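You operate a simulated robot arm through the tools that you are given. There is no shell and no other tool. Be economical: measure what you need, move in short steps, check, and stop when the job is done.

You are at the controls of a simulated two-armed robot. One attempt, no reset.

Task
Put the M5 tub from the top of the feeder stand on the orange guard plate. Take the cartridge labelled "62" from the plywood bench top and put it on the grey plate there. Put the orange housing on the plywood bench top away in the black tray. Open the drawer under the vacuum jig. Any order will do. Set down upright: tub.

It is judged by the outcome, as a careful person would: the job done as asked, and still so three seconds after it is handed in. It fails if anything else is knocked over, pushed out of place, dropped, spilled or broken.

Robot
Two 7-joint arms with three-finger grippers on one trunk, on a base that drives. Base frame: it is fixed to the floor where the robot stands at the start and does not move with it; the origin is under the middle of the robot, x ahead of it, y to its left, z up. Lengths are in cm, angles in rad, forces in N, time in s.
The left shoulder is at the start at [7.8, 12.6, 116], the right one opposite. With the tool pointing down near the work surface each hand reaches from about 10 to 76 cm from the robot's upright axis, wherever it stands, measured 20 degrees to its own side. Places, roughly: black tray (15x15 cm) [210, 360, 74]; cartridge [450, 0, 75]; drawer under the vacuum jig [260, 230, 60]; orange guard plate (15x11x1 cm) [-110, 170, 70]; orange housing (5x5x3 cm) [460, 70, 80]; plate [475, 25, 75]; tub [50, 0, 50]. Payload 2.94 kg a hand.
Tool frame (each hand has its own): the origin (TCP) lies between the finger pads and is the grasp point; the fingertips stand 3 cm ahead of it; z points along the fingers, y is the line along which they close. The gripper opens to 12.8 cm. The gripper's body begins 9.3 cm behind the TCP.
Orientation is that of the tool frame in the base frame, as a unit quaternion [x, y, z, w]. With the fingers straight down and closing along the base's y, the tool's x points along the base's -x, its y along +y and its z along -z.

Tools
- The arms move only by the tool move_arm. It takes "left_moves", "right_moves" or both (then of equal length, played together; a hand with none holds still); each is a list of rows, each a list of 7 numbers: the turn, a rotation vector about the tool's x, y, z in rad, then the shift along the tool's x, y, z in cm, then the opening, from 0 (shut) to 1 (fully open). In form: [[rx, ry, rz, tx, ty, tz, grip], ...]. A call has 1 to 20 rows; each row shifts and turns the commanded pose from where the row before left it, along the tool's axes as they then stand. A row lasts 0.2 s, in which the tool goes at most 5 cm and 0.15 rad; a call with a longer step from one row to the next is refused whole, and so is a gripper value outside its range. Where a pose cannot be reached the arm comes as near as it can. A force on the tool above 40 N (or 10 N above the force at the start of the call, whichever is more), or a blocked arm, ends the call early, and 0.2 s more pass. The fingers move at their own pace and stop on an object; they squeeze with about 39 N. The grip force told is the motor's: it shows also when the fingers shut on nothing. Time passes only in rows, and 0.2 s behind the last, so rows that do not move let the fingers close. It gives the time, the measured TCP pose, the force on the tool (base axes), the opening and the grip force at its end, in the units of the frame above (readings bear some noise), with the torque about the TCP (base axes, N m) and any sound that the robot's microphone picked up.
- Cameras (640 x 400 px; columns grow to the right, rows downward): "scene" is now at [17.51, -1.21, 128.5]; the picture's right is [-0.24, -0.97, 0.00], its down [-0.88, 0.21, -0.42] and it looks along [0.41, -0.10, -0.91] (base axes); focal length 283 px, centre (320, 200). "left" rides on the left gripper at [6.9, 1.5, -12] in its tool frame; the picture's right is [-0.21, 0.98, 0.00], its down [-0.82, -0.18, -0.54] and it looks along [-0.53, -0.12, 0.84] (tool axes); focal length 251 px, centre (320, 200). "right" rides on the right gripper at [6.9, -1.5, -12] in its tool frame; the picture's right is [0.21, 0.98, 0.00], its down [-0.82, 0.18, -0.54] and it looks along [-0.53, 0.12, 0.84] (tool axes); focal length 251 px, centre (320, 200). There is no depth. A picture from a camera that has moved, and an enlarged one, comes with that camera's place and axes in the base frame and with its lens.
- capture(camera): a new picture of that camera. No time passes.
- move_column(by): slides the trunk up (or, below 0, down) by that many cm; the arms and the scene camera ride with it, the base frame stays. It gives what a move gives, with no picture.
- drive_base(legs): drives the robot by 1 to 6 legs, each [ahead, left, turn to the left] in cm, cm and rad, along the robot's own axes; the way and the turn of a leg run together, so that a leg with both is an arc; at most 150 cm and 3.142 rad a leg. The arms and the cameras ride along, it lands a little off, and it stops where it bumps. It gives what a move gives.
- pan_tilt(pan, tilt): turns the head with the scene camera to pan (to the left, within 1.396 rad either way) and tilt (down, from -0.506 to 1.204), counted from straight ahead of the robot. It gives what a move gives.
- enlarge(camera, box): a new picture of the part [left, top, right, bottom] of that camera's present view, enlarged. No time passes.
- finish_job(): hands the job in; it is judged then, once.

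Go step by step. Nothing tells you exact positions but the pictures and the camera data: compare them with the known pose of the tool, close in by small moves and look again before you grip or let go. The budget is 165 turns and 122 pictures, counting those below and the enlarged ones. Unless the task says otherwise, let go and move clear before handing in, and close with one line.

The tools are called as name(argument=value, ...) on one line, values as JSON. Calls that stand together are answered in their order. move_arm: Moves the arms, as the interface text tells. Its arguments: {"type":"object","properties":{"left_moves":{"type":"array"},"right_moves":{"type":"array"}},"required":[]} The other tools are called the same way: move_column (by) slides the trunk up or down; drive_base (legs) drives the base; pan_tilt (pan, tilt) turns the head that bears the scene camera; capture (camera) takes a picture; enlarge (camera, box) takes an enlarged picture of a part of a camera's view; finish_job () hands the job in.

At the start:

```text
t: 0.0
left_tcp_pos: [46.89, 13.8, 78.6]
left_ee_rot: [0.0, 1.0, 0.0, 0.0]
left_contact_force: [0.0, 0.4, 1.0]
left_wrist_torque: [0.02, 0.01, 0.0]
left_gripper_width: 12.8
left_grip_force: 0.0
right_tcp_pos: [35.09, -21.93, 81.7]
right_ee_rot: [-0.001, 1.0, 0.0, 0.001]
right_contact_force: [0.2, 0.5, -0.3]
right_wrist_torque: [0.01, 0.02, 0.01]
right_gripper_width: 12.79
right_grip_force: 0.2
trunk travel left (down, up): [-37.8, 16.9]
robot x, y, heading: [0.23, 0.2, -0.002]
head pan, tilt: [-0.237, 1.141]
```

scene: 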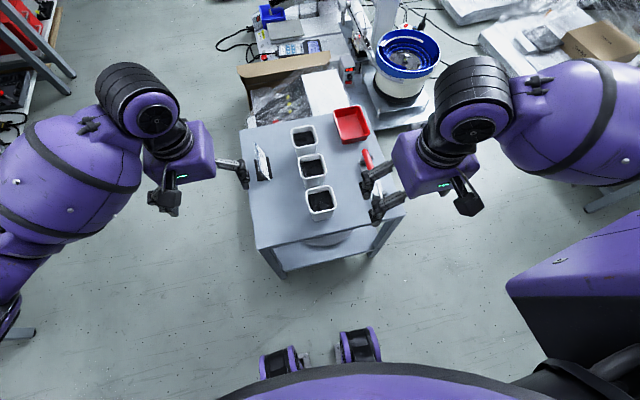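
right: 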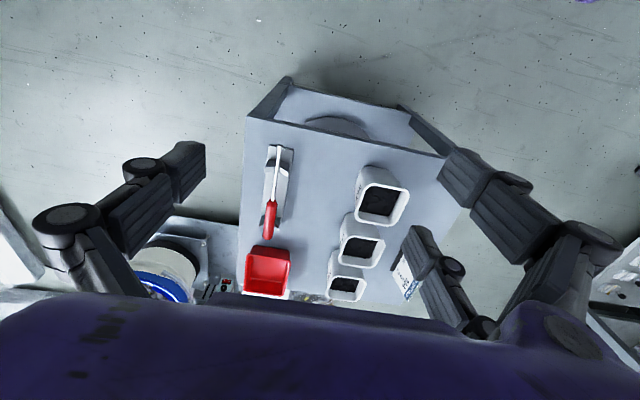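
left: 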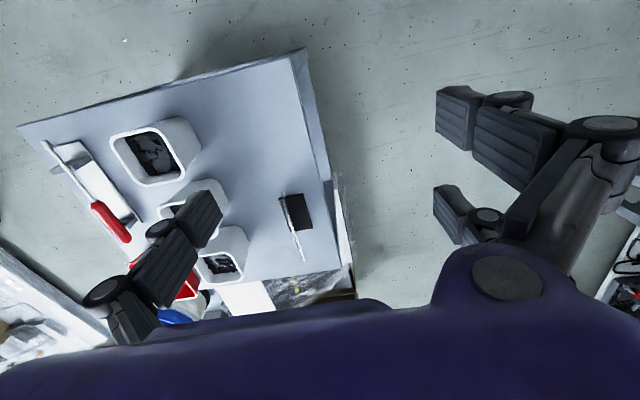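

I see the feeder stand ahead with three white tubs (contents dark), a red bin and a tool on it. I need to find which tub is M5, so I enlarge the view.

enlarge(camera="scene", box=[240, 100, 400, 220])

enlarge(camera="right", box=[230, 120, 450, 310])

```text
3.33 times, centred on (320, 160) of scene
camera zoom: at [17.51, -1.21, 128.5], right [-0.24, -0.97, 0.0], down [-0.88, 0.21, -0.42], along [0.41, -0.1, -0.91], focal length 942 px, centre (320, 333)
```

zoom: 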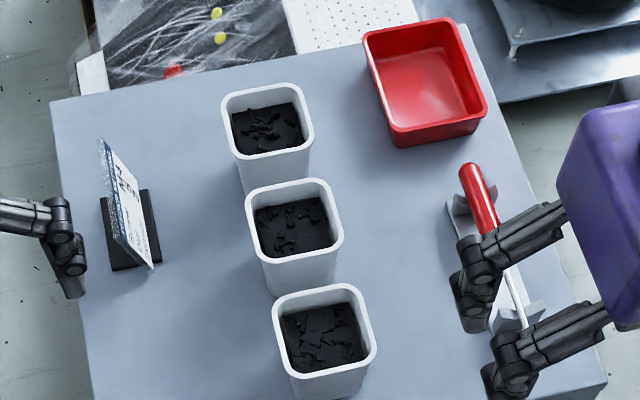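

```text
2.11 times, centred on (340, 215) of right
camera zoom: at [27.99, -23.4, 93.73], right [-0.22, 0.98, 0.0], down [0.82, 0.18, 0.54], along [0.53, 0.12, -0.84], focal length 529 px, centre (278, 168)
```

zoom: 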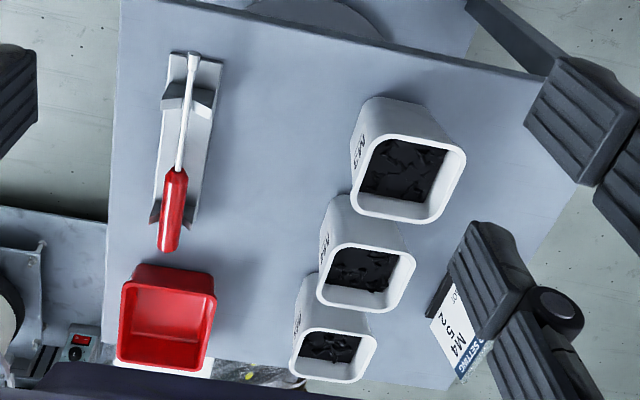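

The tub labels sit on their sides facing the robot's right. I zoom in on them and on the card.

enlarge(camera="right", box=[320, 150, 420, 212])

enlarge(camera="right", box=[320, 205, 420, 300])

```text
6.40 times, centred on (370, 181) of right
camera zoom: at [27.99, -23.4, 93.73], right [-0.22, 0.98, 0.0], down [0.82, 0.18, 0.54], along [0.53, 0.12, -0.84], focal length 1609 px, centre (0, 322)
```

zoom: 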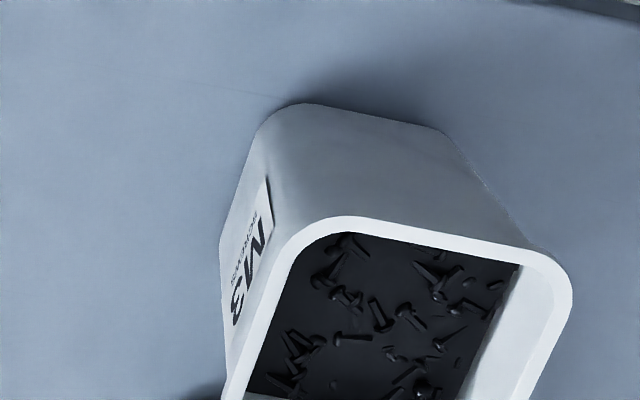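

```text
4.21 times, centred on (370, 252) of right
camera zoom: at [27.99, -23.4, 93.73], right [-0.22, 0.98, 0.0], down [0.82, 0.18, 0.54], along [0.53, 0.12, -0.84], focal length 1059 px, centre (110, -21)
```

zoom: 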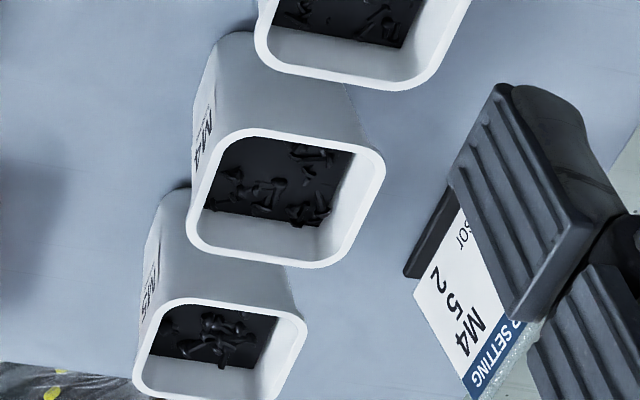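

M3 is nearest, M4 in the middle, and M5 is the far tub at about (68, -9), rim z≈61.5. Before moving I look around to learn the layout of the room.

pan_tilt(pan=0.0, tilt=0.35)

capture(camera="scene")

pan_tilt(pan=1.39, tilt=0.35)

capture(camera="scene")

```text
t: 1.1
left_tcp_pos: [46.87, 13.73, 78.61]
left_ee_rot: [-0.001, 1.0, 0.0, 0.001]
left_contact_force: [0.0, 0.5, -0.4]
left_wrist_torque: [-0.01, 0.03, 0.03]
left_gripper_width: 12.77
left_grip_force: 0.0
right_tcp_pos: [34.99, -21.92, 81.63]
right_ee_rot: [0.0, 1.0, -0.001, 0.001]
right_contact_force: [0.2, 0.4, 0.3]
right_wrist_torque: [-0.03, 0.01, 0.05]
right_gripper_width: 12.81
right_grip_force: 0.0
trunk travel left (down, up): [-37.8, 16.9]
robot x, y, heading: [-0.1, 0.01, 0.003]
head pan, tilt: [0.0, 0.351]
```

```text
114 pictures are left
camera scene: at [20.97, 0.21, 134.88], right [0.0, -1.0, 0.0], down [-0.34, 0.0, -0.94], along [0.94, 0.0, -0.34], focal length 283 px, centre (320, 200)
```

scene: 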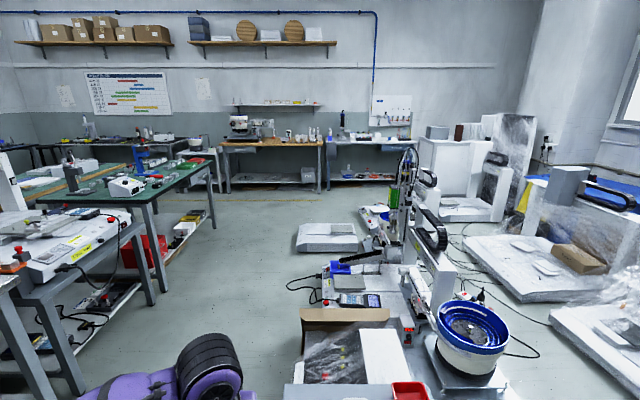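

```text
t: 2.7
left_tcp_pos: [46.82, 13.82, 78.71]
left_ee_rot: [0.0, 1.0, 0.0, -0.001]
left_contact_force: [0.4, -0.6, 0.0]
left_wrist_torque: [-0.05, -0.03, 0.0]
left_gripper_width: 12.8
left_grip_force: 0.1
right_tcp_pos: [35.03, -21.86, 81.61]
right_ee_rot: [-0.001, 1.0, -0.001, 0.001]
right_contact_force: [0.0, -0.6, -0.8]
right_wrist_torque: [0.02, 0.0, 0.01]
right_gripper_width: 12.77
right_grip_force: 0.0
trunk travel left (down, up): [-37.8, 16.9]
robot x, y, heading: [0.37, -0.12, -0.0]
head pan, tilt: [1.389, 0.351]
```

```text
113 pictures are left
camera scene: at [13.35, 9.37, 134.89], right [0.98, -0.18, 0.0], down [-0.06, -0.34, -0.94], along [0.17, 0.92, -0.34], focal length 283 px, centre (320, 200)
```

scene: 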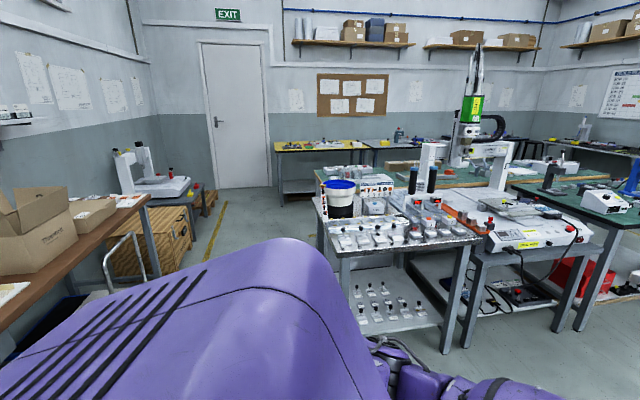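

The aisle ahead (y≈25–112) leads to the plywood bench; work tables are on the left, a wooden bench behind left. Now I move the right hand above the M5 tub, pulling the left hand back out of the way.

move_arm(right_moves=[[0, 0, 0, -4, 1.5, 0, 1], [0, 0, 0, -4, 1.5, 0, 1], [0, 0, 0, -4, 1.5, 0, 1], [0, 0, 0, -4, 1.5, 0, 1], [0, 0, 0, -4, 1.5, 0, 1], [0, 0, 0, -4, 1.5, 0, 1], [0, 0, 0, -4, 1.5, 0, 1], [0, 0, 0, 0, 0, 0, 1]], left_moves=[[0, 0, 0, 3, 2, 0, 1], [0, 0, 0, 3, 2, 0, 1], [0, 0, 0, 3, 2, 0, 1], [0, 0, 0, 3, 2, 0, 1], [0, 0, 0, 0, 0, 0, 1], [0, 0, 0, 0, 0, 0, 1], [0, 0, 0, 0, 0, 0, 1], [0, 0, 0, 0, 0, 0, 1]])

pan_tilt(pan=-0.1, tilt=0.95)

capture(camera="right")

capture(camera="scene")

```text
t: 4.5
left_tcp_pos: [34.8, 21.91, 78.48]
left_ee_rot: [0.0, 1.0, 0.0, 0.0]
left_contact_force: [-0.1, -0.3, 0.1]
left_wrist_torque: [0.0, -0.05, 0.01]
left_gripper_width: 12.8
left_grip_force: 0.0
right_tcp_pos: [63.25, -11.46, 81.75]
right_ee_rot: [-0.001, 1.0, -0.001, 0.002]
right_contact_force: [-0.6, 0.6, -0.7]
right_wrist_torque: [0.05, -0.03, 0.01]
right_gripper_width: 12.81
right_grip_force: 0.0
trunk travel left (down, up): [-37.8, 16.9]
robot x, y, heading: [-0.04, 0.18, -0.005]
head pan, tilt: [1.389, 0.351]
```

```text
t: 6.0
left_tcp_pos: [34.83, 21.88, 78.52]
left_ee_rot: [-0.001, 1.0, 0.0, 0.001]
left_contact_force: [0.1, -0.1, 0.9]
left_wrist_torque: [0.05, -0.04, -0.01]
left_gripper_width: 12.79
left_grip_force: 0.0
right_tcp_pos: [63.23, -11.45, 81.63]
right_ee_rot: [-0.001, 1.0, 0.0, 0.001]
right_contact_force: [0.0, 0.1, 0.0]
right_wrist_torque: [0.0, 0.01, -0.01]
right_gripper_width: 12.81
right_grip_force: 0.1
trunk travel left (down, up): [-37.8, 16.9]
robot x, y, heading: [0.2, 0.19, -0.001]
head pan, tilt: [-0.099, 0.949]
```

```text
112 pictures are left
camera right: at [56.24, -12.82, 93.7], right [-0.22, 0.98, 0.0], down [0.82, 0.18, 0.54], along [0.53, 0.12, -0.84], focal length 251 px, centre (320, 200)
```

right: 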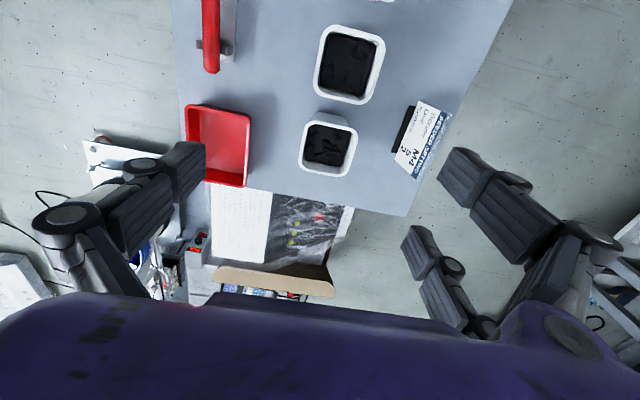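

```text
111 pictures are left
camera scene: at [18.9, -0.51, 129.77], right [-0.1, -1.0, 0.0], down [-0.81, 0.08, -0.58], along [0.58, -0.06, -0.81], focal length 283 px, centre (320, 200)
```

scene: 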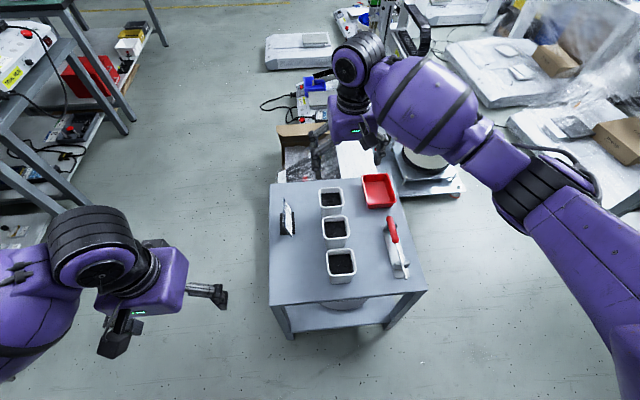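

The M5 tub is seen at about (67.8, -9.0). I zoom in to get its turn.

enlarge(camera="right", box=[280, 100, 376, 180])

```text
5.00 times, centred on (328, 140) of right
camera zoom: at [56.24, -12.82, 93.7], right [-0.22, 0.98, 0.0], down [0.82, 0.18, 0.54], along [0.53, 0.12, -0.84], focal length 1257 px, centre (280, 500)
```

zoom: 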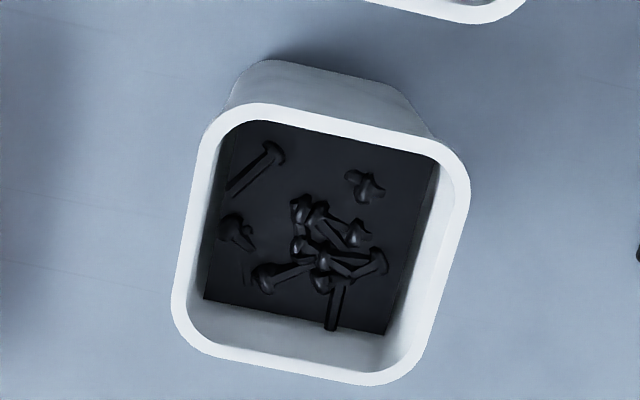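

The tub is square with the base axes, centred near (68.6, -9.1), 7 cm wide. I align above it and go down part of the way.

move_arm(right_moves=[[0, 0, 0, -2.7, 1.2, 0, 1], [0, 0, 0, -2.6, 1.2, 0, 1], [0, 0, 0, 0, 0, 4, 1], [0, 0, 0, 0, 0, 4, 1], [0, 0, 0, 0, 0, 4, 1], [0, 0, 0, 0, 0, 2, 1], [0, 0, 0, 0, 0, 0, 1]])

capture(camera="right")

enlarge(camera="scene", box=[240, 130, 440, 270])

```text
t: 7.7
left_tcp_pos: [34.79, 21.86, 78.54]
left_ee_rot: [0.001, 1.0, 0.001, -0.001]
left_contact_force: [0.4, -0.1, 0.2]
left_wrist_torque: [-0.01, -0.04, -0.01]
left_gripper_width: 12.79
left_grip_force: 0.2
right_tcp_pos: [68.17, -9.05, 67.73]
right_ee_rot: [-0.001, 1.0, 0.0, 0.0]
right_contact_force: [-0.6, 1.0, 0.5]
right_wrist_torque: [-0.02, -0.02, 0.03]
right_gripper_width: 12.79
right_grip_force: 0.0
trunk travel left (down, up): [-37.8, 16.9]
robot x, y, heading: [0.13, -0.06, -0.003]
head pan, tilt: [-0.099, 0.949]
```

```text
109 pictures are left
camera right: at [61.19, -10.54, 79.76], right [-0.22, 0.98, 0.0], down [0.82, 0.18, 0.54], along [0.53, 0.12, -0.84], focal length 251 px, centre (320, 200)
```

right: 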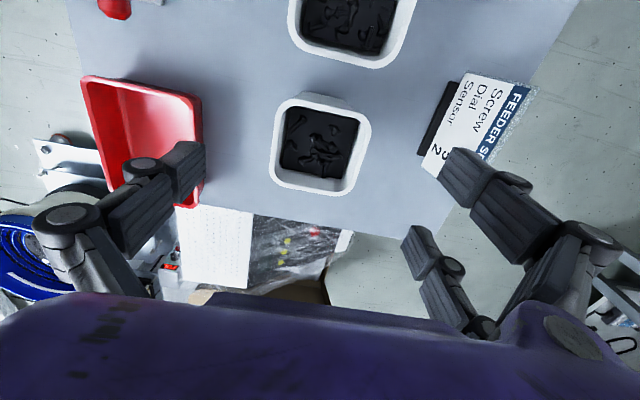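

```text
2.86 times, centred on (340, 200) of scene
camera zoom: at [18.89, -0.52, 129.77], right [-0.1, -1.0, 0.0], down [-0.81, 0.08, -0.58], along [0.58, -0.06, -0.81], focal length 808 px, centre (263, 200)
```

zoom: 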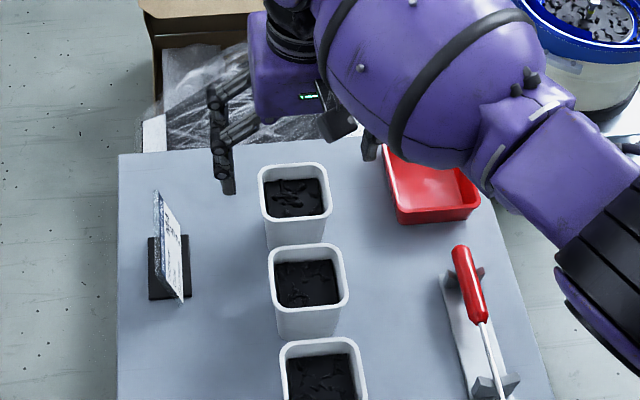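

The hand lies centred above the tub. I narrow the fingers a little for clearance, go down to z≈59.3 and close.

move_arm(right_moves=[[0, 0, 0, -0.3, 0.1, 0, 0.82], [0, 0, 0, 0, 0, 0, 0.82], [0, 0, 0, 0, 0, 3, 0.82], [0, 0, 0, 0, 0, 3, 0.82], [0, 0, 0, 0, 0, 2.4, 0.82], [0, 0, 0, 0, 0, 0, 0.82]])

capture(camera="right")

enlarge(camera="scene", box=[240, 130, 440, 270])

```text
t: 9.1
left_tcp_pos: [34.81, 22.0, 78.33]
left_ee_rot: [0.001, 1.0, 0.0, 0.001]
left_contact_force: [-0.1, -0.2, 0.4]
left_wrist_torque: [0.02, -0.01, 0.01]
left_gripper_width: 12.76
left_grip_force: 0.0
right_tcp_pos: [68.53, -9.01, 59.45]
right_ee_rot: [-0.001, 1.0, 0.0, 0.001]
right_contact_force: [-0.4, 0.4, 0.8]
right_wrist_torque: [0.0, 0.03, -0.02]
right_gripper_width: 10.48
right_grip_force: 0.0
trunk travel left (down, up): [-37.8, 16.9]
robot x, y, heading: [-0.14, 0.12, 0.001]
head pan, tilt: [-0.099, 0.949]
```

```text
107 pictures are left
camera right: at [61.47, -10.5, 71.53], right [-0.22, 0.98, 0.0], down [0.82, 0.18, 0.54], along [0.53, 0.12, -0.84], focal length 251 px, centre (320, 200)
```

right: 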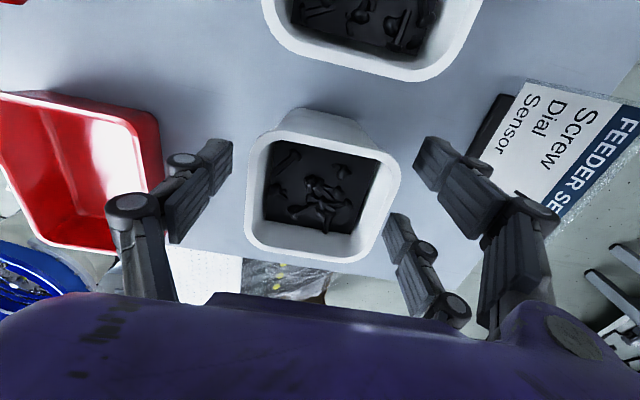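

```text
2.86 times, centred on (340, 200) of scene
camera zoom: at [18.88, -0.52, 129.78], right [-0.1, -1.0, 0.0], down [-0.81, 0.08, -0.58], along [0.58, -0.06, -0.81], focal length 808 px, centre (263, 200)
```

zoom: 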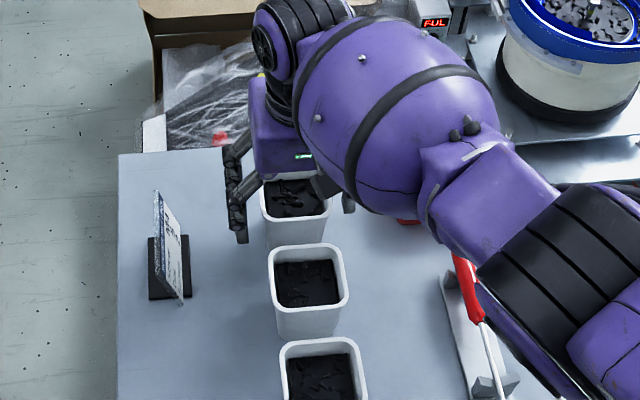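

The fingers straddle the tub well. I close and then lift gently.

move_arm(right_moves=[[0, 0, 0, 0, 0, 0, 0.3], [0, 0, 0, 0, 0, 0, 0.3], [0, 0, 0, 0, 0, 0, 0.3], [0, 0, 0, 0, 0, -1, 0.3], [0, 0, 0, 0, 0, -2, 0.3], [0, 0, 0, 0, 0, -3, 0.3], [0, 0, 0, 0, 0, -3, 0.3]])

capture(camera="right")

```text
t: 10.7
left_tcp_pos: [34.9, 21.84, 78.5]
left_ee_rot: [0.0, 1.0, 0.001, -0.001]
left_contact_force: [-0.2, 0.0, 0.2]
left_wrist_torque: [0.0, 0.0, 0.04]
left_gripper_width: 12.78
left_grip_force: 0.1
right_tcp_pos: [68.5, -9.06, 68.49]
right_ee_rot: [0.0, 1.0, -0.001, 0.0]
right_contact_force: [-0.6, 0.0, -7.0]
right_wrist_torque: [-0.01, 0.02, 0.03]
right_gripper_width: 6.75
right_grip_force: 39.0
trunk travel left (down, up): [-37.8, 16.9]
robot x, y, heading: [0.08, -0.4, 0.001]
head pan, tilt: [-0.099, 0.949]
```

```text
105 pictures are left
camera right: at [61.55, -10.39, 80.55], right [-0.22, 0.98, 0.0], down [0.82, 0.18, 0.54], along [0.53, 0.12, -0.84], focal length 251 px, centre (320, 200)
```

right: 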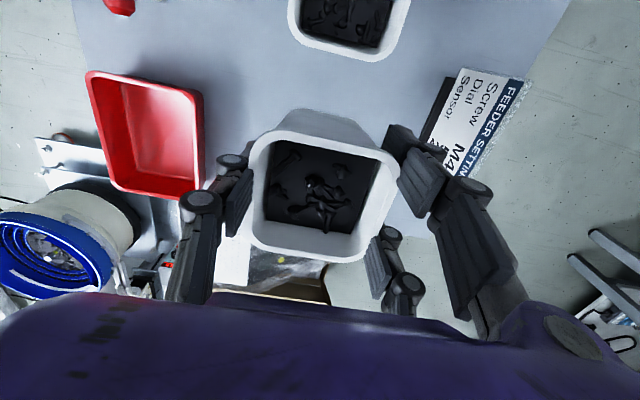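

The tub is held (about 0.7 kg). I lift it over the other tubs and draw it back near the body for carrying.

move_arm(right_moves=[[0, 0, 0, 0, 0, -3, 0.3], [0, 0, 0, 0, 0, -3, 0.3], [0, 0, 0, 0, 0, -3, 0.3], [0, 0, 0, 0, 0, -3, 0.3], [0, 0, 0, 0, 0, -3, 0.3], [0, 0, 0, 0, 0, -3, 0.3], [0, 0, 0, 0, 0, -3, 0.3], [0, 0, 0, 3, -1, 0, 0.3], [0, 0, 0, 3, -1, 0, 0.3], [0, 0, 0, 3, -1, 0, 0.3], [0, 0, 0, 3, -1, 0, 0.3], [0, 0, 0, 3, -1, 0, 0.3], [0, 0, 0, 3, -1, 0, 0.3], [0, 0, 0, 3, -1, 0, 0.3], [0, 0, 0, 3, -1, 0, 0.3], [0, 0, 0, 3, -1, 0, 0.3], [0, 0, 0, 3, -1, 0, 0.3], [0, 0, 0, 2, 0, 0, 0.3]])

pan_tilt(pan=1.39, tilt=0.8)

capture(camera="scene")

```text
t: 14.4
left_tcp_pos: [34.9, 21.92, 78.45]
left_ee_rot: [0.0, 1.0, 0.001, 0.0]
left_contact_force: [0.2, -0.4, -0.7]
left_wrist_torque: [-0.01, 0.0, 0.03]
left_gripper_width: 12.82
left_grip_force: 0.0
right_tcp_pos: [37.49, -18.88, 89.27]
right_ee_rot: [0.0, 1.0, 0.0, 0.001]
right_contact_force: [0.2, 0.3, -7.3]
right_wrist_torque: [-0.04, 0.05, -0.03]
right_gripper_width: 6.74
right_grip_force: 39.2
right hand out of reach, approached as far as the arm can: row 18
trunk travel left (down, up): [-37.8, 16.9]
robot x, y, heading: [0.31, -0.19, 0.002]
head pan, tilt: [-0.099, 0.949]
```

```text
t: 16.0
left_tcp_pos: [34.86, 21.84, 78.39]
left_ee_rot: [0.0, 1.0, 0.0, -0.001]
left_contact_force: [-0.5, 0.1, -0.6]
left_wrist_torque: [-0.02, 0.0, 0.0]
left_gripper_width: 12.8
left_grip_force: 0.0
right_tcp_pos: [37.46, -18.88, 89.18]
right_ee_rot: [-0.001, 1.0, -0.001, 0.001]
right_contact_force: [0.0, 0.5, -6.3]
right_wrist_torque: [0.03, 0.07, 0.01]
right_gripper_width: 6.73
right_grip_force: 39.1
trunk travel left (down, up): [-37.8, 16.9]
robot x, y, heading: [-0.08, -0.15, -0.001]
head pan, tilt: [1.389, 0.799]
```

```text
104 pictures are left
camera scene: at [13.16, 8.12, 130.92], right [0.98, -0.18, 0.0], down [-0.13, -0.7, -0.7], along [0.13, 0.69, -0.72], focal length 283 px, centre (320, 200)
```

scene: 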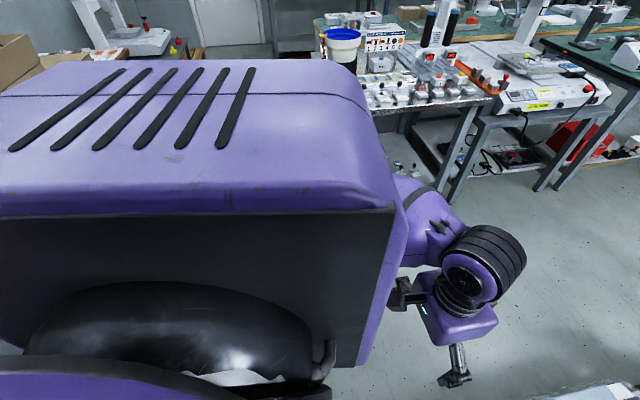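

The left shoulder hides much of that side. I turn the base left on the spot (the arms are above all on the stand) to look at the wooden bench.

drive_base(legs=[[-8, 0, 0], [0, 0, 1.571]])

pan_tilt(pan=0.7, tilt=0.45)

capture(camera="scene")

pan_tilt(pan=0.0, tilt=0.5)

capture(camera="scene")

```text
t: 20.9
left_tcp_pos: [-28.77, 35.58, 78.43]
left_ee_rot: [-0.695, 0.719, -0.001, -0.001]
left_contact_force: [0.5, 0.3, -0.8]
left_wrist_torque: [-0.03, 0.0, -0.01]
left_gripper_width: 12.81
left_grip_force: 0.1
right_tcp_pos: [12.03, 36.76, 89.21]
right_ee_rot: [-0.695, 0.719, -0.001, 0.001]
right_contact_force: [-0.1, -0.6, -6.6]
right_wrist_torque: [-0.01, 0.0, 0.01]
right_gripper_width: 6.72
right_grip_force: 38.6
trunk travel left (down, up): [-37.8, 16.9]
robot x, y, heading: [-8.13, 0.17, 1.54]
head pan, tilt: [1.389, 0.799]
```

```text
t: 21.9
left_tcp_pos: [-28.83, 35.47, 78.43]
left_ee_rot: [-0.695, 0.719, 0.0, 0.0]
left_contact_force: [-0.2, -0.1, -0.5]
left_wrist_torque: [0.03, 0.02, -0.04]
left_gripper_width: 12.81
left_grip_force: 0.0
right_tcp_pos: [11.96, 36.95, 89.07]
right_ee_rot: [-0.696, 0.718, 0.0, 0.001]
right_contact_force: [0.6, 0.3, -5.9]
right_wrist_torque: [-0.02, 0.01, -0.03]
right_gripper_width: 6.74
right_grip_force: 39.5
trunk travel left (down, up): [-37.8, 16.9]
robot x, y, heading: [-8.08, 0.08, 1.539]
head pan, tilt: [0.7, 0.45]
```

```text
103 pictures are left
camera scene: at [-13.45, 19.18, 133.96], right [0.79, 0.62, 0.0], down [0.27, -0.34, -0.9], along [-0.56, 0.71, -0.44], focal length 283 px, centre (320, 200)
```

scene: 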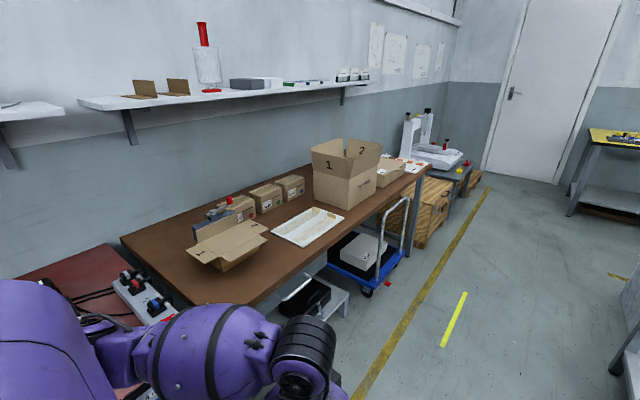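

```text
t: 23.0
left_tcp_pos: [-28.69, 35.56, 78.43]
left_ee_rot: [-0.695, 0.719, 0.0, 0.0]
left_contact_force: [-0.1, 0.3, -0.3]
left_wrist_torque: [-0.03, 0.0, 0.03]
left_gripper_width: 12.81
left_grip_force: 0.1
right_tcp_pos: [12.12, 36.94, 89.09]
right_ee_rot: [-0.695, 0.719, 0.0, 0.0]
right_contact_force: [-0.2, 0.1, -7.5]
right_wrist_torque: [-0.06, -0.01, -0.03]
right_gripper_width: 6.75
right_grip_force: 38.8
trunk travel left (down, up): [-37.8, 16.9]
robot x, y, heading: [-8.18, 0.02, 1.54]
head pan, tilt: [0.0, 0.499]
```

```text
102 pictures are left
camera scene: at [-7.46, 21.06, 133.52], right [1.0, -0.03, 0.0], down [-0.02, -0.48, -0.88], along [0.03, 0.88, -0.48], focal length 283 px, centre (320, 200)
```

scene: 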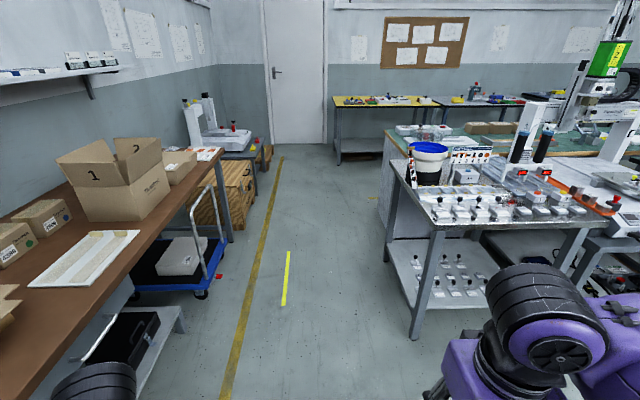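

The wooden bench lies to the left with a big box near the listed place; the orange plate isn't obvious. I zoom in there.

enlarge(camera="scene", box=[0, 80, 280, 320])

enlarge(camera="scene", box=[140, 90, 290, 200])

```text
1.67 times, centred on (140, 200) of scene
camera zoom: at [-7.46, 21.06, 133.52], right [1.0, -0.03, 0.0], down [-0.02, -0.48, -0.88], along [0.03, 0.88, -0.48], focal length 471 px, centre (620, 200)
```

zoom: 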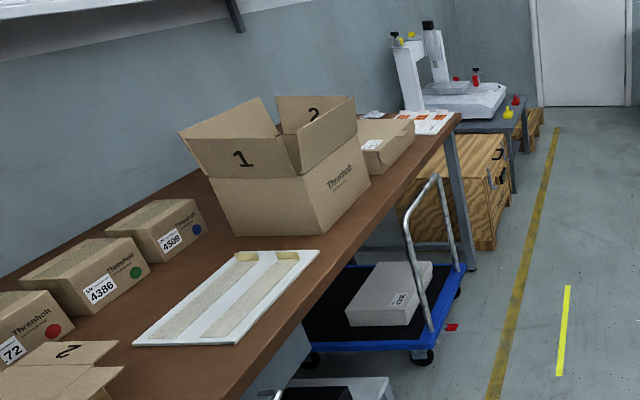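

```text
3.64 times, centred on (215, 145) of scene
camera zoom: at [-7.46, 21.06, 133.52], right [1.0, -0.03, 0.0], down [-0.02, -0.48, -0.88], along [0.03, 0.88, -0.48], focal length 1028 px, centre (702, 400)
```

zoom: 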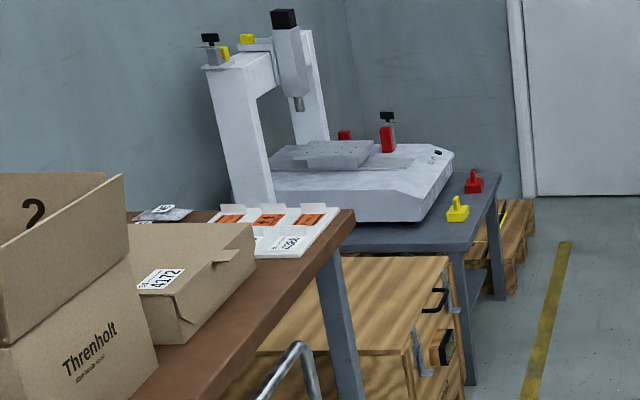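

The plate is probably hidden behind the big box on the wooden bench. I drive up the aisle a bit and look again.

drive_base(legs=[[0, 4, 0.03], [75, 0, 0]])

pan_tilt(pan=0.9, tilt=0.5)

capture(camera="scene")

```text
t: 27.7
left_tcp_pos: [-34.2, 109.56, 78.37]
left_ee_rot: [0.709, -0.705, 0.0, 0.0]
left_contact_force: [1.5, -0.1, 0.0]
left_wrist_torque: [0.0, 0.0, 0.0]
left_gripper_width: 12.81
left_grip_force: 0.0
right_tcp_pos: [6.35, 112.6, 89.15]
right_ee_rot: [0.71, -0.704, 0.001, 0.0]
right_contact_force: [-1.1, 0.0, -5.9]
right_wrist_torque: [-0.04, 0.0, 0.0]
right_gripper_width: 6.76
right_grip_force: 38.6
trunk travel left (down, up): [-37.8, 16.9]
robot x, y, heading: [-12.41, 75.12, 1.577]
head pan, tilt: [0.0, 0.499]
```

```text
t: 28.9
left_tcp_pos: [-34.26, 109.63, 78.4]
left_ee_rot: [0.71, -0.705, 0.0, 0.0]
left_contact_force: [0.9, 0.6, 0.2]
left_wrist_torque: [-0.03, 0.02, 0.01]
left_gripper_width: 12.82
left_grip_force: 0.0
right_tcp_pos: [6.47, 112.59, 89.07]
right_ee_rot: [0.71, -0.705, 0.001, -0.001]
right_contact_force: [0.4, -0.4, -5.9]
right_wrist_torque: [0.0, -0.02, 0.0]
right_gripper_width: 6.73
right_grip_force: 39.1
trunk travel left (down, up): [-37.8, 16.9]
robot x, y, heading: [-12.38, 74.57, 1.583]
head pan, tilt: [0.901, 0.499]
```

```text
99 pictures are left
camera scene: at [-19.48, 92.52, 133.52], right [0.62, 0.79, 0.0], down [0.38, -0.3, -0.88], along [-0.69, 0.54, -0.48], focal length 283 px, centre (320, 200)
```

scene: 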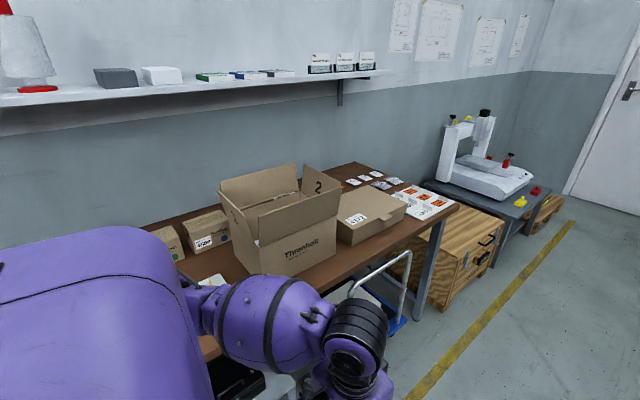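

Still hidden by the box. I drive further along the aisle.

drive_base(legs=[[60, 0, 0]])

pan_tilt(pan=1.35, tilt=0.5)

capture(camera="scene")

```text
t: 32.3
left_tcp_pos: [-35.03, 170.1, 78.37]
left_ee_rot: [0.711, -0.703, -0.001, 0.001]
left_contact_force: [-0.7, 1.2, 0.8]
left_wrist_torque: [-0.02, -0.02, 0.0]
left_gripper_width: 12.79
left_grip_force: 0.1
right_tcp_pos: [5.75, 173.16, 89.09]
right_ee_rot: [0.711, -0.704, 0.001, 0.0]
right_contact_force: [0.2, 0.1, -6.6]
right_wrist_torque: [-0.07, -0.01, -0.03]
right_gripper_width: 6.73
right_grip_force: 39.5
trunk travel left (down, up): [-37.8, 16.9]
robot x, y, heading: [-12.23, 135.49, 1.58]
head pan, tilt: [0.901, 0.499]
```

```text
t: 33.2
left_tcp_pos: [-34.87, 170.02, 78.42]
left_ee_rot: [0.711, -0.704, 0.0, 0.0]
left_contact_force: [-0.5, -0.3, 0.1]
left_wrist_torque: [0.01, 0.0, -0.01]
left_gripper_width: 12.81
left_grip_force: 0.0
right_tcp_pos: [5.84, 173.16, 89.17]
right_ee_rot: [0.71, -0.704, 0.0, -0.001]
right_contact_force: [0.5, -0.2, -7.6]
right_wrist_torque: [-0.06, 0.01, -0.02]
right_gripper_width: 6.73
right_grip_force: 39.4
trunk travel left (down, up): [-37.8, 16.9]
robot x, y, heading: [-12.83, 135.39, 1.584]
head pan, tilt: [1.349, 0.499]
```

```text
98 pictures are left
camera scene: at [-21.74, 149.35, 133.52], right [0.21, 0.98, 0.0], down [0.47, -0.1, -0.88], along [-0.86, 0.18, -0.48], focal length 283 px, centre (320, 200)
```

scene: 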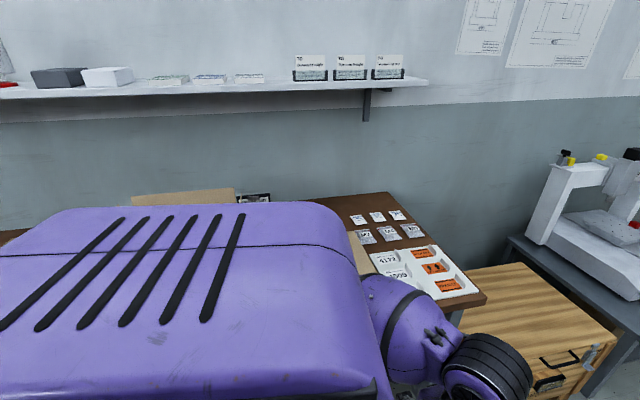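

I turn to face the wooden bench to see behind the box.

drive_base(legs=[[20, -6, 0], [0, 0, 1.4]])

pan_tilt(pan=0.1, tilt=0.55)

capture(camera="scene")

```text
t: 38.2
left_tcp_pos: [-44.96, 140.26, 78.34]
left_ee_rot: [0.996, -0.09, 0.0, 0.0]
left_contact_force: [-0.5, 0.3, 0.3]
left_wrist_torque: [0.0, -0.02, 0.02]
left_gripper_width: 12.83
left_grip_force: 0.1
right_tcp_pos: [-40.29, 180.64, 89.09]
right_ee_rot: [0.996, -0.089, 0.0, -0.001]
right_contact_force: [-0.5, 0.2, -6.6]
right_wrist_torque: [-0.01, -0.03, -0.03]
right_gripper_width: 6.75
right_grip_force: 39.5
trunk travel left (down, up): [-37.8, 16.9]
robot x, y, heading: [-6.31, 155.35, 2.961]
head pan, tilt: [1.349, 0.499]
```

```text
t: 39.7
left_tcp_pos: [-45.04, 140.2, 78.47]
left_ee_rot: [0.996, -0.09, -0.001, -0.001]
left_contact_force: [0.1, -0.2, 0.0]
left_wrist_torque: [0.0, 0.01, 0.0]
left_gripper_width: 12.79
left_grip_force: 0.0
right_tcp_pos: [-40.32, 180.86, 89.13]
right_ee_rot: [0.996, -0.088, -0.001, -0.001]
right_contact_force: [-0.4, 0.2, -6.6]
right_wrist_torque: [-0.01, -0.07, 0.03]
right_gripper_width: 6.74
right_grip_force: 39.1
trunk travel left (down, up): [-37.8, 16.9]
robot x, y, heading: [-6.64, 155.7, 2.966]
head pan, tilt: [0.099, 0.55]
```

```text
97 pictures are left
camera scene: at [-27.37, 158.55, 133.06], right [0.08, 1.0, 0.0], down [0.52, -0.04, -0.85], along [-0.85, 0.07, -0.52], focal length 283 px, centre (320, 200)
```

scene: 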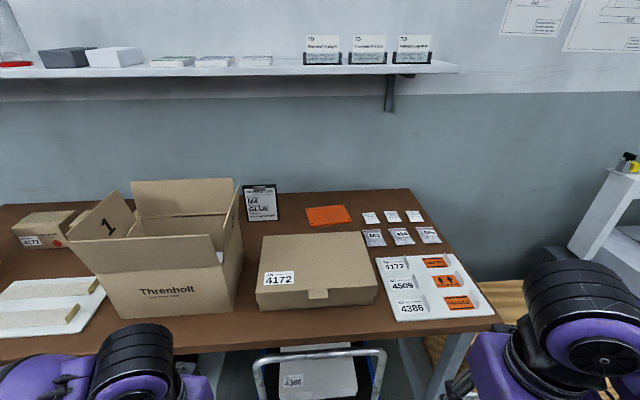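

The orange plate is behind the small box, near (-117, 169, 71). I need to know how close the base can get; I look down at the handle of the trolley.

pan_tilt(pan=0.0, tilt=1.15)

capture(camera="scene")

```text
t: 40.7
left_tcp_pos: [-45.01, 140.24, 78.37]
left_ee_rot: [0.996, -0.09, 0.0, 0.0]
left_contact_force: [-0.2, -0.1, -0.8]
left_wrist_torque: [0.01, 0.0, -0.01]
left_gripper_width: 12.8
left_grip_force: 0.0
right_tcp_pos: [-40.25, 180.75, 89.14]
right_ee_rot: [0.996, -0.089, 0.0, 0.0]
right_contact_force: [-0.5, 0.8, -7.0]
right_wrist_torque: [0.03, -0.04, 0.01]
right_gripper_width: 6.72
right_grip_force: 39.5
trunk travel left (down, up): [-37.8, 16.9]
robot x, y, heading: [-6.52, 155.7, 2.965]
head pan, tilt: [0.0, 1.15]
```

```text
96 pictures are left
camera scene: at [-24.36, 158.82, 128.49], right [0.16, 0.99, 0.0], down [0.9, -0.15, -0.42], along [-0.41, 0.07, -0.91], focal length 283 px, centre (320, 200)
```

scene: 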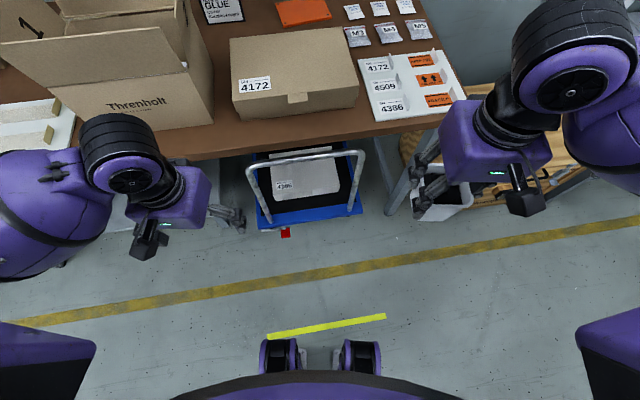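

The trolley front is at x≈-61 and the bench edge at x≈-66; the base front seems about 14 cm ahead of its axis, so I can stand at x≈-45. First I tuck the left hand in so it won't meet the big box, and turn the base slightly while still back.

move_arm(left_moves=[[0, 0, 0, 3, 0, -1, 1], [0, 0, 0, 3, 0, -1, 1], [0, 0, 0, 3, 0, -1, 1], [0, 0, 0, 3, 0, -1, 1], [0, 0, 0, 3, 0, -1, 1], [0, 0, 0, 3, 0, -1, 1], [0, 0, 0, 0, 0, 0, 1]])

drive_base(legs=[[0, 0, 0.37], [0, -22, 0], [14, 0, 0]])

capture(camera="scene")

```text
t: 42.3
left_tcp_pos: [-41.61, 136.25, 76.68]
left_ee_rot: [0.996, -0.089, 0.001, -0.001]
left_contact_force: [-0.6, -0.8, -1.0]
left_wrist_torque: [-0.03, -0.02, -0.03]
left_gripper_width: 12.82
left_grip_force: 0.0
left hand out of reach, approached as far as the arm can: row 1, 2, 3, 4, 5, 6
right_tcp_pos: [-40.38, 180.82, 89.1]
right_ee_rot: [0.996, -0.089, 0.0, 0.0]
right_contact_force: [-0.4, -0.2, -7.6]
right_wrist_torque: [-0.05, -0.03, -0.02]
right_gripper_width: 6.74
right_grip_force: 39.1
trunk travel left (down, up): [-37.8, 16.9]
robot x, y, heading: [-6.72, 155.69, 2.962]
head pan, tilt: [0.0, 1.15]
```

```text
t: 46.9
left_tcp_pos: [-49.57, 143.65, 76.74]
left_ee_rot: [0.995, 0.098, 0.001, 0.0]
left_contact_force: [-0.1, 1.3, 0.6]
left_wrist_torque: [0.01, -0.03, 0.01]
left_gripper_width: 12.8
left_grip_force: 0.0
right_tcp_pos: [-64.8, 185.67, 89.15]
right_ee_rot: [0.995, 0.098, 0.0, -0.001]
right_contact_force: [-0.6, -0.8, -6.7]
right_wrist_torque: [0.02, -0.07, -0.01]
right_gripper_width: 6.76
right_grip_force: 38.9
trunk travel left (down, up): [-37.8, 16.9]
robot x, y, heading: [-24.75, 174.37, -2.949]
head pan, tilt: [0.0, 1.15]
```

```text
95 pictures are left
camera scene: at [-41.91, 171.2, 128.47], right [-0.21, 0.98, 0.0], down [0.89, 0.19, -0.41], along [-0.4, -0.09, -0.91], focal length 283 px, centre (320, 200)
```

scene: 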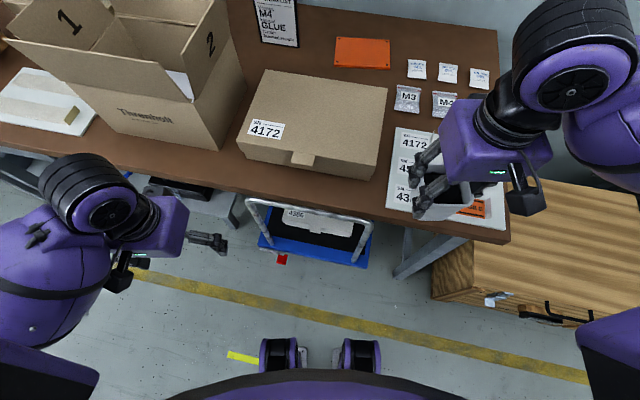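

The plate is at about (-115.9, 167.6), with small tilt in yaw. I turn a bit more to the left (keeping the left hand away from the big box) and creep closer.

drive_base(legs=[[0, 0, 0.22], [15, 0, 0]])

capture(camera="scene")

```text
t: 49.0
left_tcp_pos: [-56.1, 133.06, 76.69]
left_ee_rot: [0.979, 0.204, 0.0, 0.0]
left_contact_force: [0.1, 1.2, 0.0]
left_wrist_torque: [-0.01, -0.07, 0.03]
left_gripper_width: 12.81
left_grip_force: 0.0
right_tcp_pos: [-79.91, 170.92, 89.05]
right_ee_rot: [0.979, 0.205, 0.0, -0.001]
right_contact_force: [0.4, 0.5, -6.7]
right_wrist_torque: [0.03, -0.08, 0.02]
right_gripper_width: 6.74
right_grip_force: 39.1
trunk travel left (down, up): [-37.8, 16.9]
robot x, y, heading: [-37.94, 168.49, -2.727]
head pan, tilt: [0.0, 1.15]
```

```text
94 pictures are left
camera scene: at [-54.36, 161.6, 128.47], right [-0.42, 0.91, 0.0], down [0.83, 0.38, -0.41], along [-0.38, -0.17, -0.91], focal length 283 px, centre (320, 200)
```

scene: 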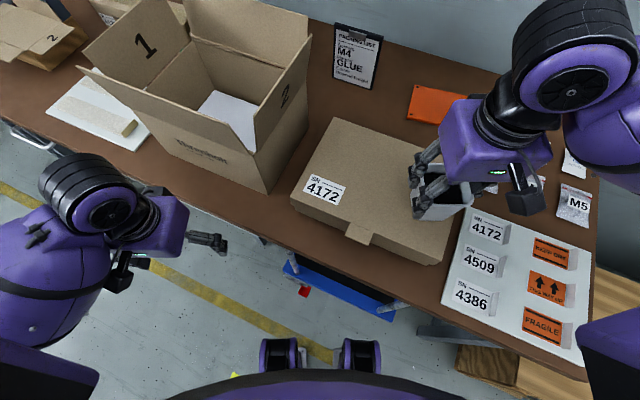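

A little closer still: 6 cm more.

drive_base(legs=[[6, 0, 0]])

capture(camera="right")

```text
t: 50.0
left_tcp_pos: [-61.62, 130.85, 76.64]
left_ee_rot: [0.979, 0.203, 0.002, -0.001]
left_contact_force: [-0.5, -0.1, 0.0]
left_wrist_torque: [0.03, -0.04, 0.03]
left_gripper_width: 12.82
left_grip_force: 0.0
right_tcp_pos: [-85.36, 168.58, 89.0]
right_ee_rot: [0.979, 0.204, 0.0, -0.001]
right_contact_force: [-0.4, 0.3, -7.2]
right_wrist_torque: [0.03, -0.09, -0.01]
right_gripper_width: 6.74
right_grip_force: 38.7
trunk travel left (down, up): [-37.8, 16.9]
robot x, y, heading: [-43.36, 166.06, -2.736]
head pan, tilt: [0.0, 1.15]
```

```text
93 pictures are left
camera right: at [-79.84, 172.79, 101.12], right [0.59, -0.81, 0.0], down [-0.68, -0.49, 0.54], along [-0.44, -0.32, -0.84], focal length 251 px, centre (320, 200)
```

right: 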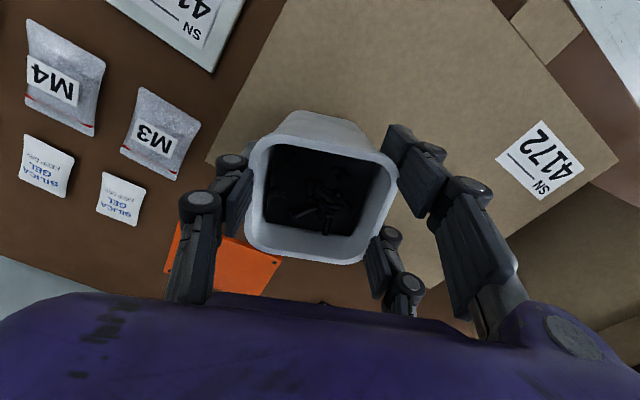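

I extend the hand with the tub over the plate, staying high, then square it with the plate.

move_arm(right_moves=[[0, 0, 0, -2.82, -1.1, 0, 0.3], [0, 0, 0, -2.82, -1.1, 0, 0.3], [0, 0, 0, -2.82, -1.1, 0, 0.3], [0, 0, 0, -2.82, -1.1, 0, 0.3], [0, 0, 0, -2.82, -1.1, 0, 0.3], [0, 0, 0, -2.82, -1.1, 0, 0.3], [0, 0, 0, -2.82, -1.1, 0, 0.3], [0, 0, 0, -2.82, -1.1, 0, 0.3], [0, 0, 0, -2.82, -1.1, 0, 0.3], [0, 0, 0, -2.82, -1.1, 0, 0.3], [0, 0, 0.1, 0, 0, 0, 0.3], [0, 0, 0.1, 0, 0, 0, 0.3], [0, 0, 0.1, 0, 0, 0, 0.3], [0, 0, 0, 0, 0, 0, 0.3]])

capture(camera="right")

pan_tilt(pan=-0.4, tilt=0.8)

capture(camera="scene")

```text
t: 53.0
left_tcp_pos: [-61.82, 130.73, 76.62]
left_ee_rot: [0.979, 0.203, 0.001, 0.0]
left_contact_force: [-0.1, -0.4, -0.5]
left_wrist_torque: [-0.01, -0.03, 0.02]
left_gripper_width: 12.79
left_grip_force: 0.1
right_tcp_pos: [-115.67, 167.42, 89.0]
right_ee_rot: [0.999, 0.054, 0.0, -0.001]
right_contact_force: [0.8, 0.2, -6.9]
right_wrist_torque: [0.03, -0.05, 0.01]
right_gripper_width: 6.72
right_grip_force: 39.3
trunk travel left (down, up): [-37.8, 16.9]
robot x, y, heading: [-43.79, 166.55, -2.732]
head pan, tilt: [0.0, 1.15]
```

```text
92 pictures are left
camera right: at [-109.15, 169.71, 101.09], right [0.32, -0.95, 0.0], down [-0.8, -0.27, 0.54], along [-0.51, -0.17, -0.84], focal length 251 px, centre (320, 200)
```

right: 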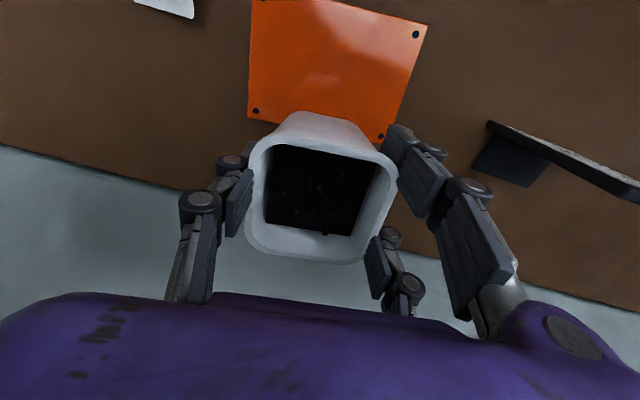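

```text
t: 53.9
left_tcp_pos: [-61.66, 130.77, 76.6]
left_ee_rot: [0.979, 0.203, 0.001, 0.0]
left_contact_force: [0.2, 0.2, 0.0]
left_wrist_torque: [0.0, 0.01, -0.01]
left_gripper_width: 12.8
left_grip_force: 0.0
right_tcp_pos: [-115.71, 167.43, 89.02]
right_ee_rot: [0.998, 0.056, 0.0, -0.002]
right_contact_force: [-0.5, -0.4, -6.9]
right_wrist_torque: [0.0, -0.03, -0.02]
right_gripper_width: 6.75
right_grip_force: 39.0
trunk travel left (down, up): [-37.8, 16.9]
robot x, y, heading: [-44.07, 166.22, -2.729]
head pan, tilt: [-0.4, 0.799]
```

```text
91 pictures are left
camera scene: at [-62.54, 161.16, 131.1], right [-0.07, 1.0, 0.0], down [0.7, 0.05, -0.71], along [-0.71, -0.05, -0.7], focal length 283 px, centre (320, 200)
```

scene: 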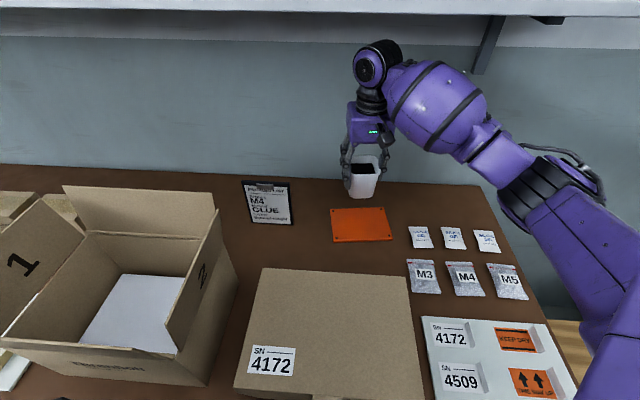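

Comparing both views, the plate's centre is nearer: about (-112, 167.7), top z≈72–73. I shift back 3.7 cm and come down part way.

move_arm(right_moves=[[0, 0, 0, 1.9, 0, 0, 0.3], [0, 0, 0, 1.8, 0, 0, 0.3], [0, 0, 0, 0, 0, 2, 0.3], [0, 0, 0, 0, 0, 2, 0.3], [0, 0, 0, 0, 0, 2, 0.3], [0, 0, 0, 0, 0, 0, 0.3]])

enlarge(camera="scene", box=[280, 130, 440, 260])

capture(camera="right")

```text
t: 55.3
left_tcp_pos: [-61.75, 130.67, 76.67]
left_ee_rot: [0.979, 0.203, 0.001, 0.0]
left_contact_force: [-0.3, -0.2, -0.5]
left_wrist_torque: [-0.02, 0.03, -0.01]
left_gripper_width: 12.83
left_grip_force: 0.0
right_tcp_pos: [-112.14, 167.97, 83.0]
right_ee_rot: [0.999, 0.054, 0.0, -0.001]
right_contact_force: [-0.2, 0.4, -6.5]
right_wrist_torque: [0.01, -0.02, -0.01]
right_gripper_width: 6.76
right_grip_force: 39.0
trunk travel left (down, up): [-37.8, 16.9]
robot x, y, heading: [-43.6, 166.21, -2.729]
head pan, tilt: [-0.4, 0.799]
```

```text
3.08 times, centred on (360, 195) of scene
camera zoom: at [-62.58, 160.53, 131.34], right [-0.15, 0.99, 0.0], down [0.67, 0.1, -0.73], along [-0.72, -0.11, -0.68], focal length 870 px, centre (197, 215)
```

zoom: 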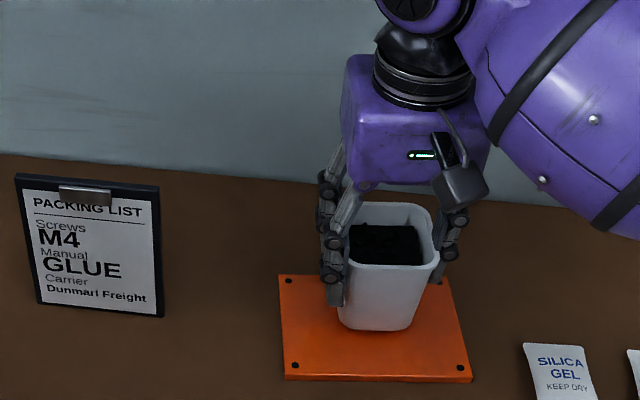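

```text
89 pictures are left
camera right: at [-105.5, 170.28, 95.09], right [0.32, -0.95, 0.0], down [-0.8, -0.27, 0.54], along [-0.51, -0.17, -0.84], focal length 251 px, centre (320, 200)
```

right: 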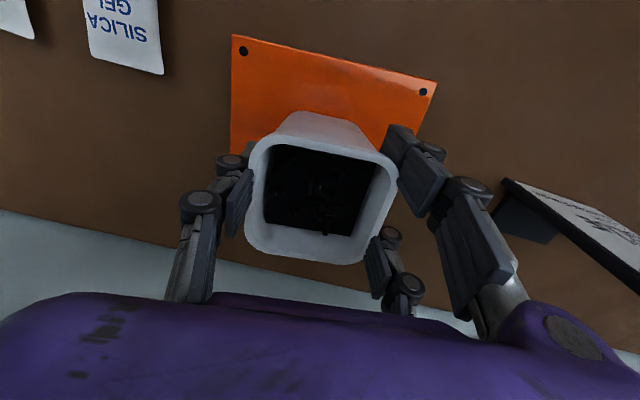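

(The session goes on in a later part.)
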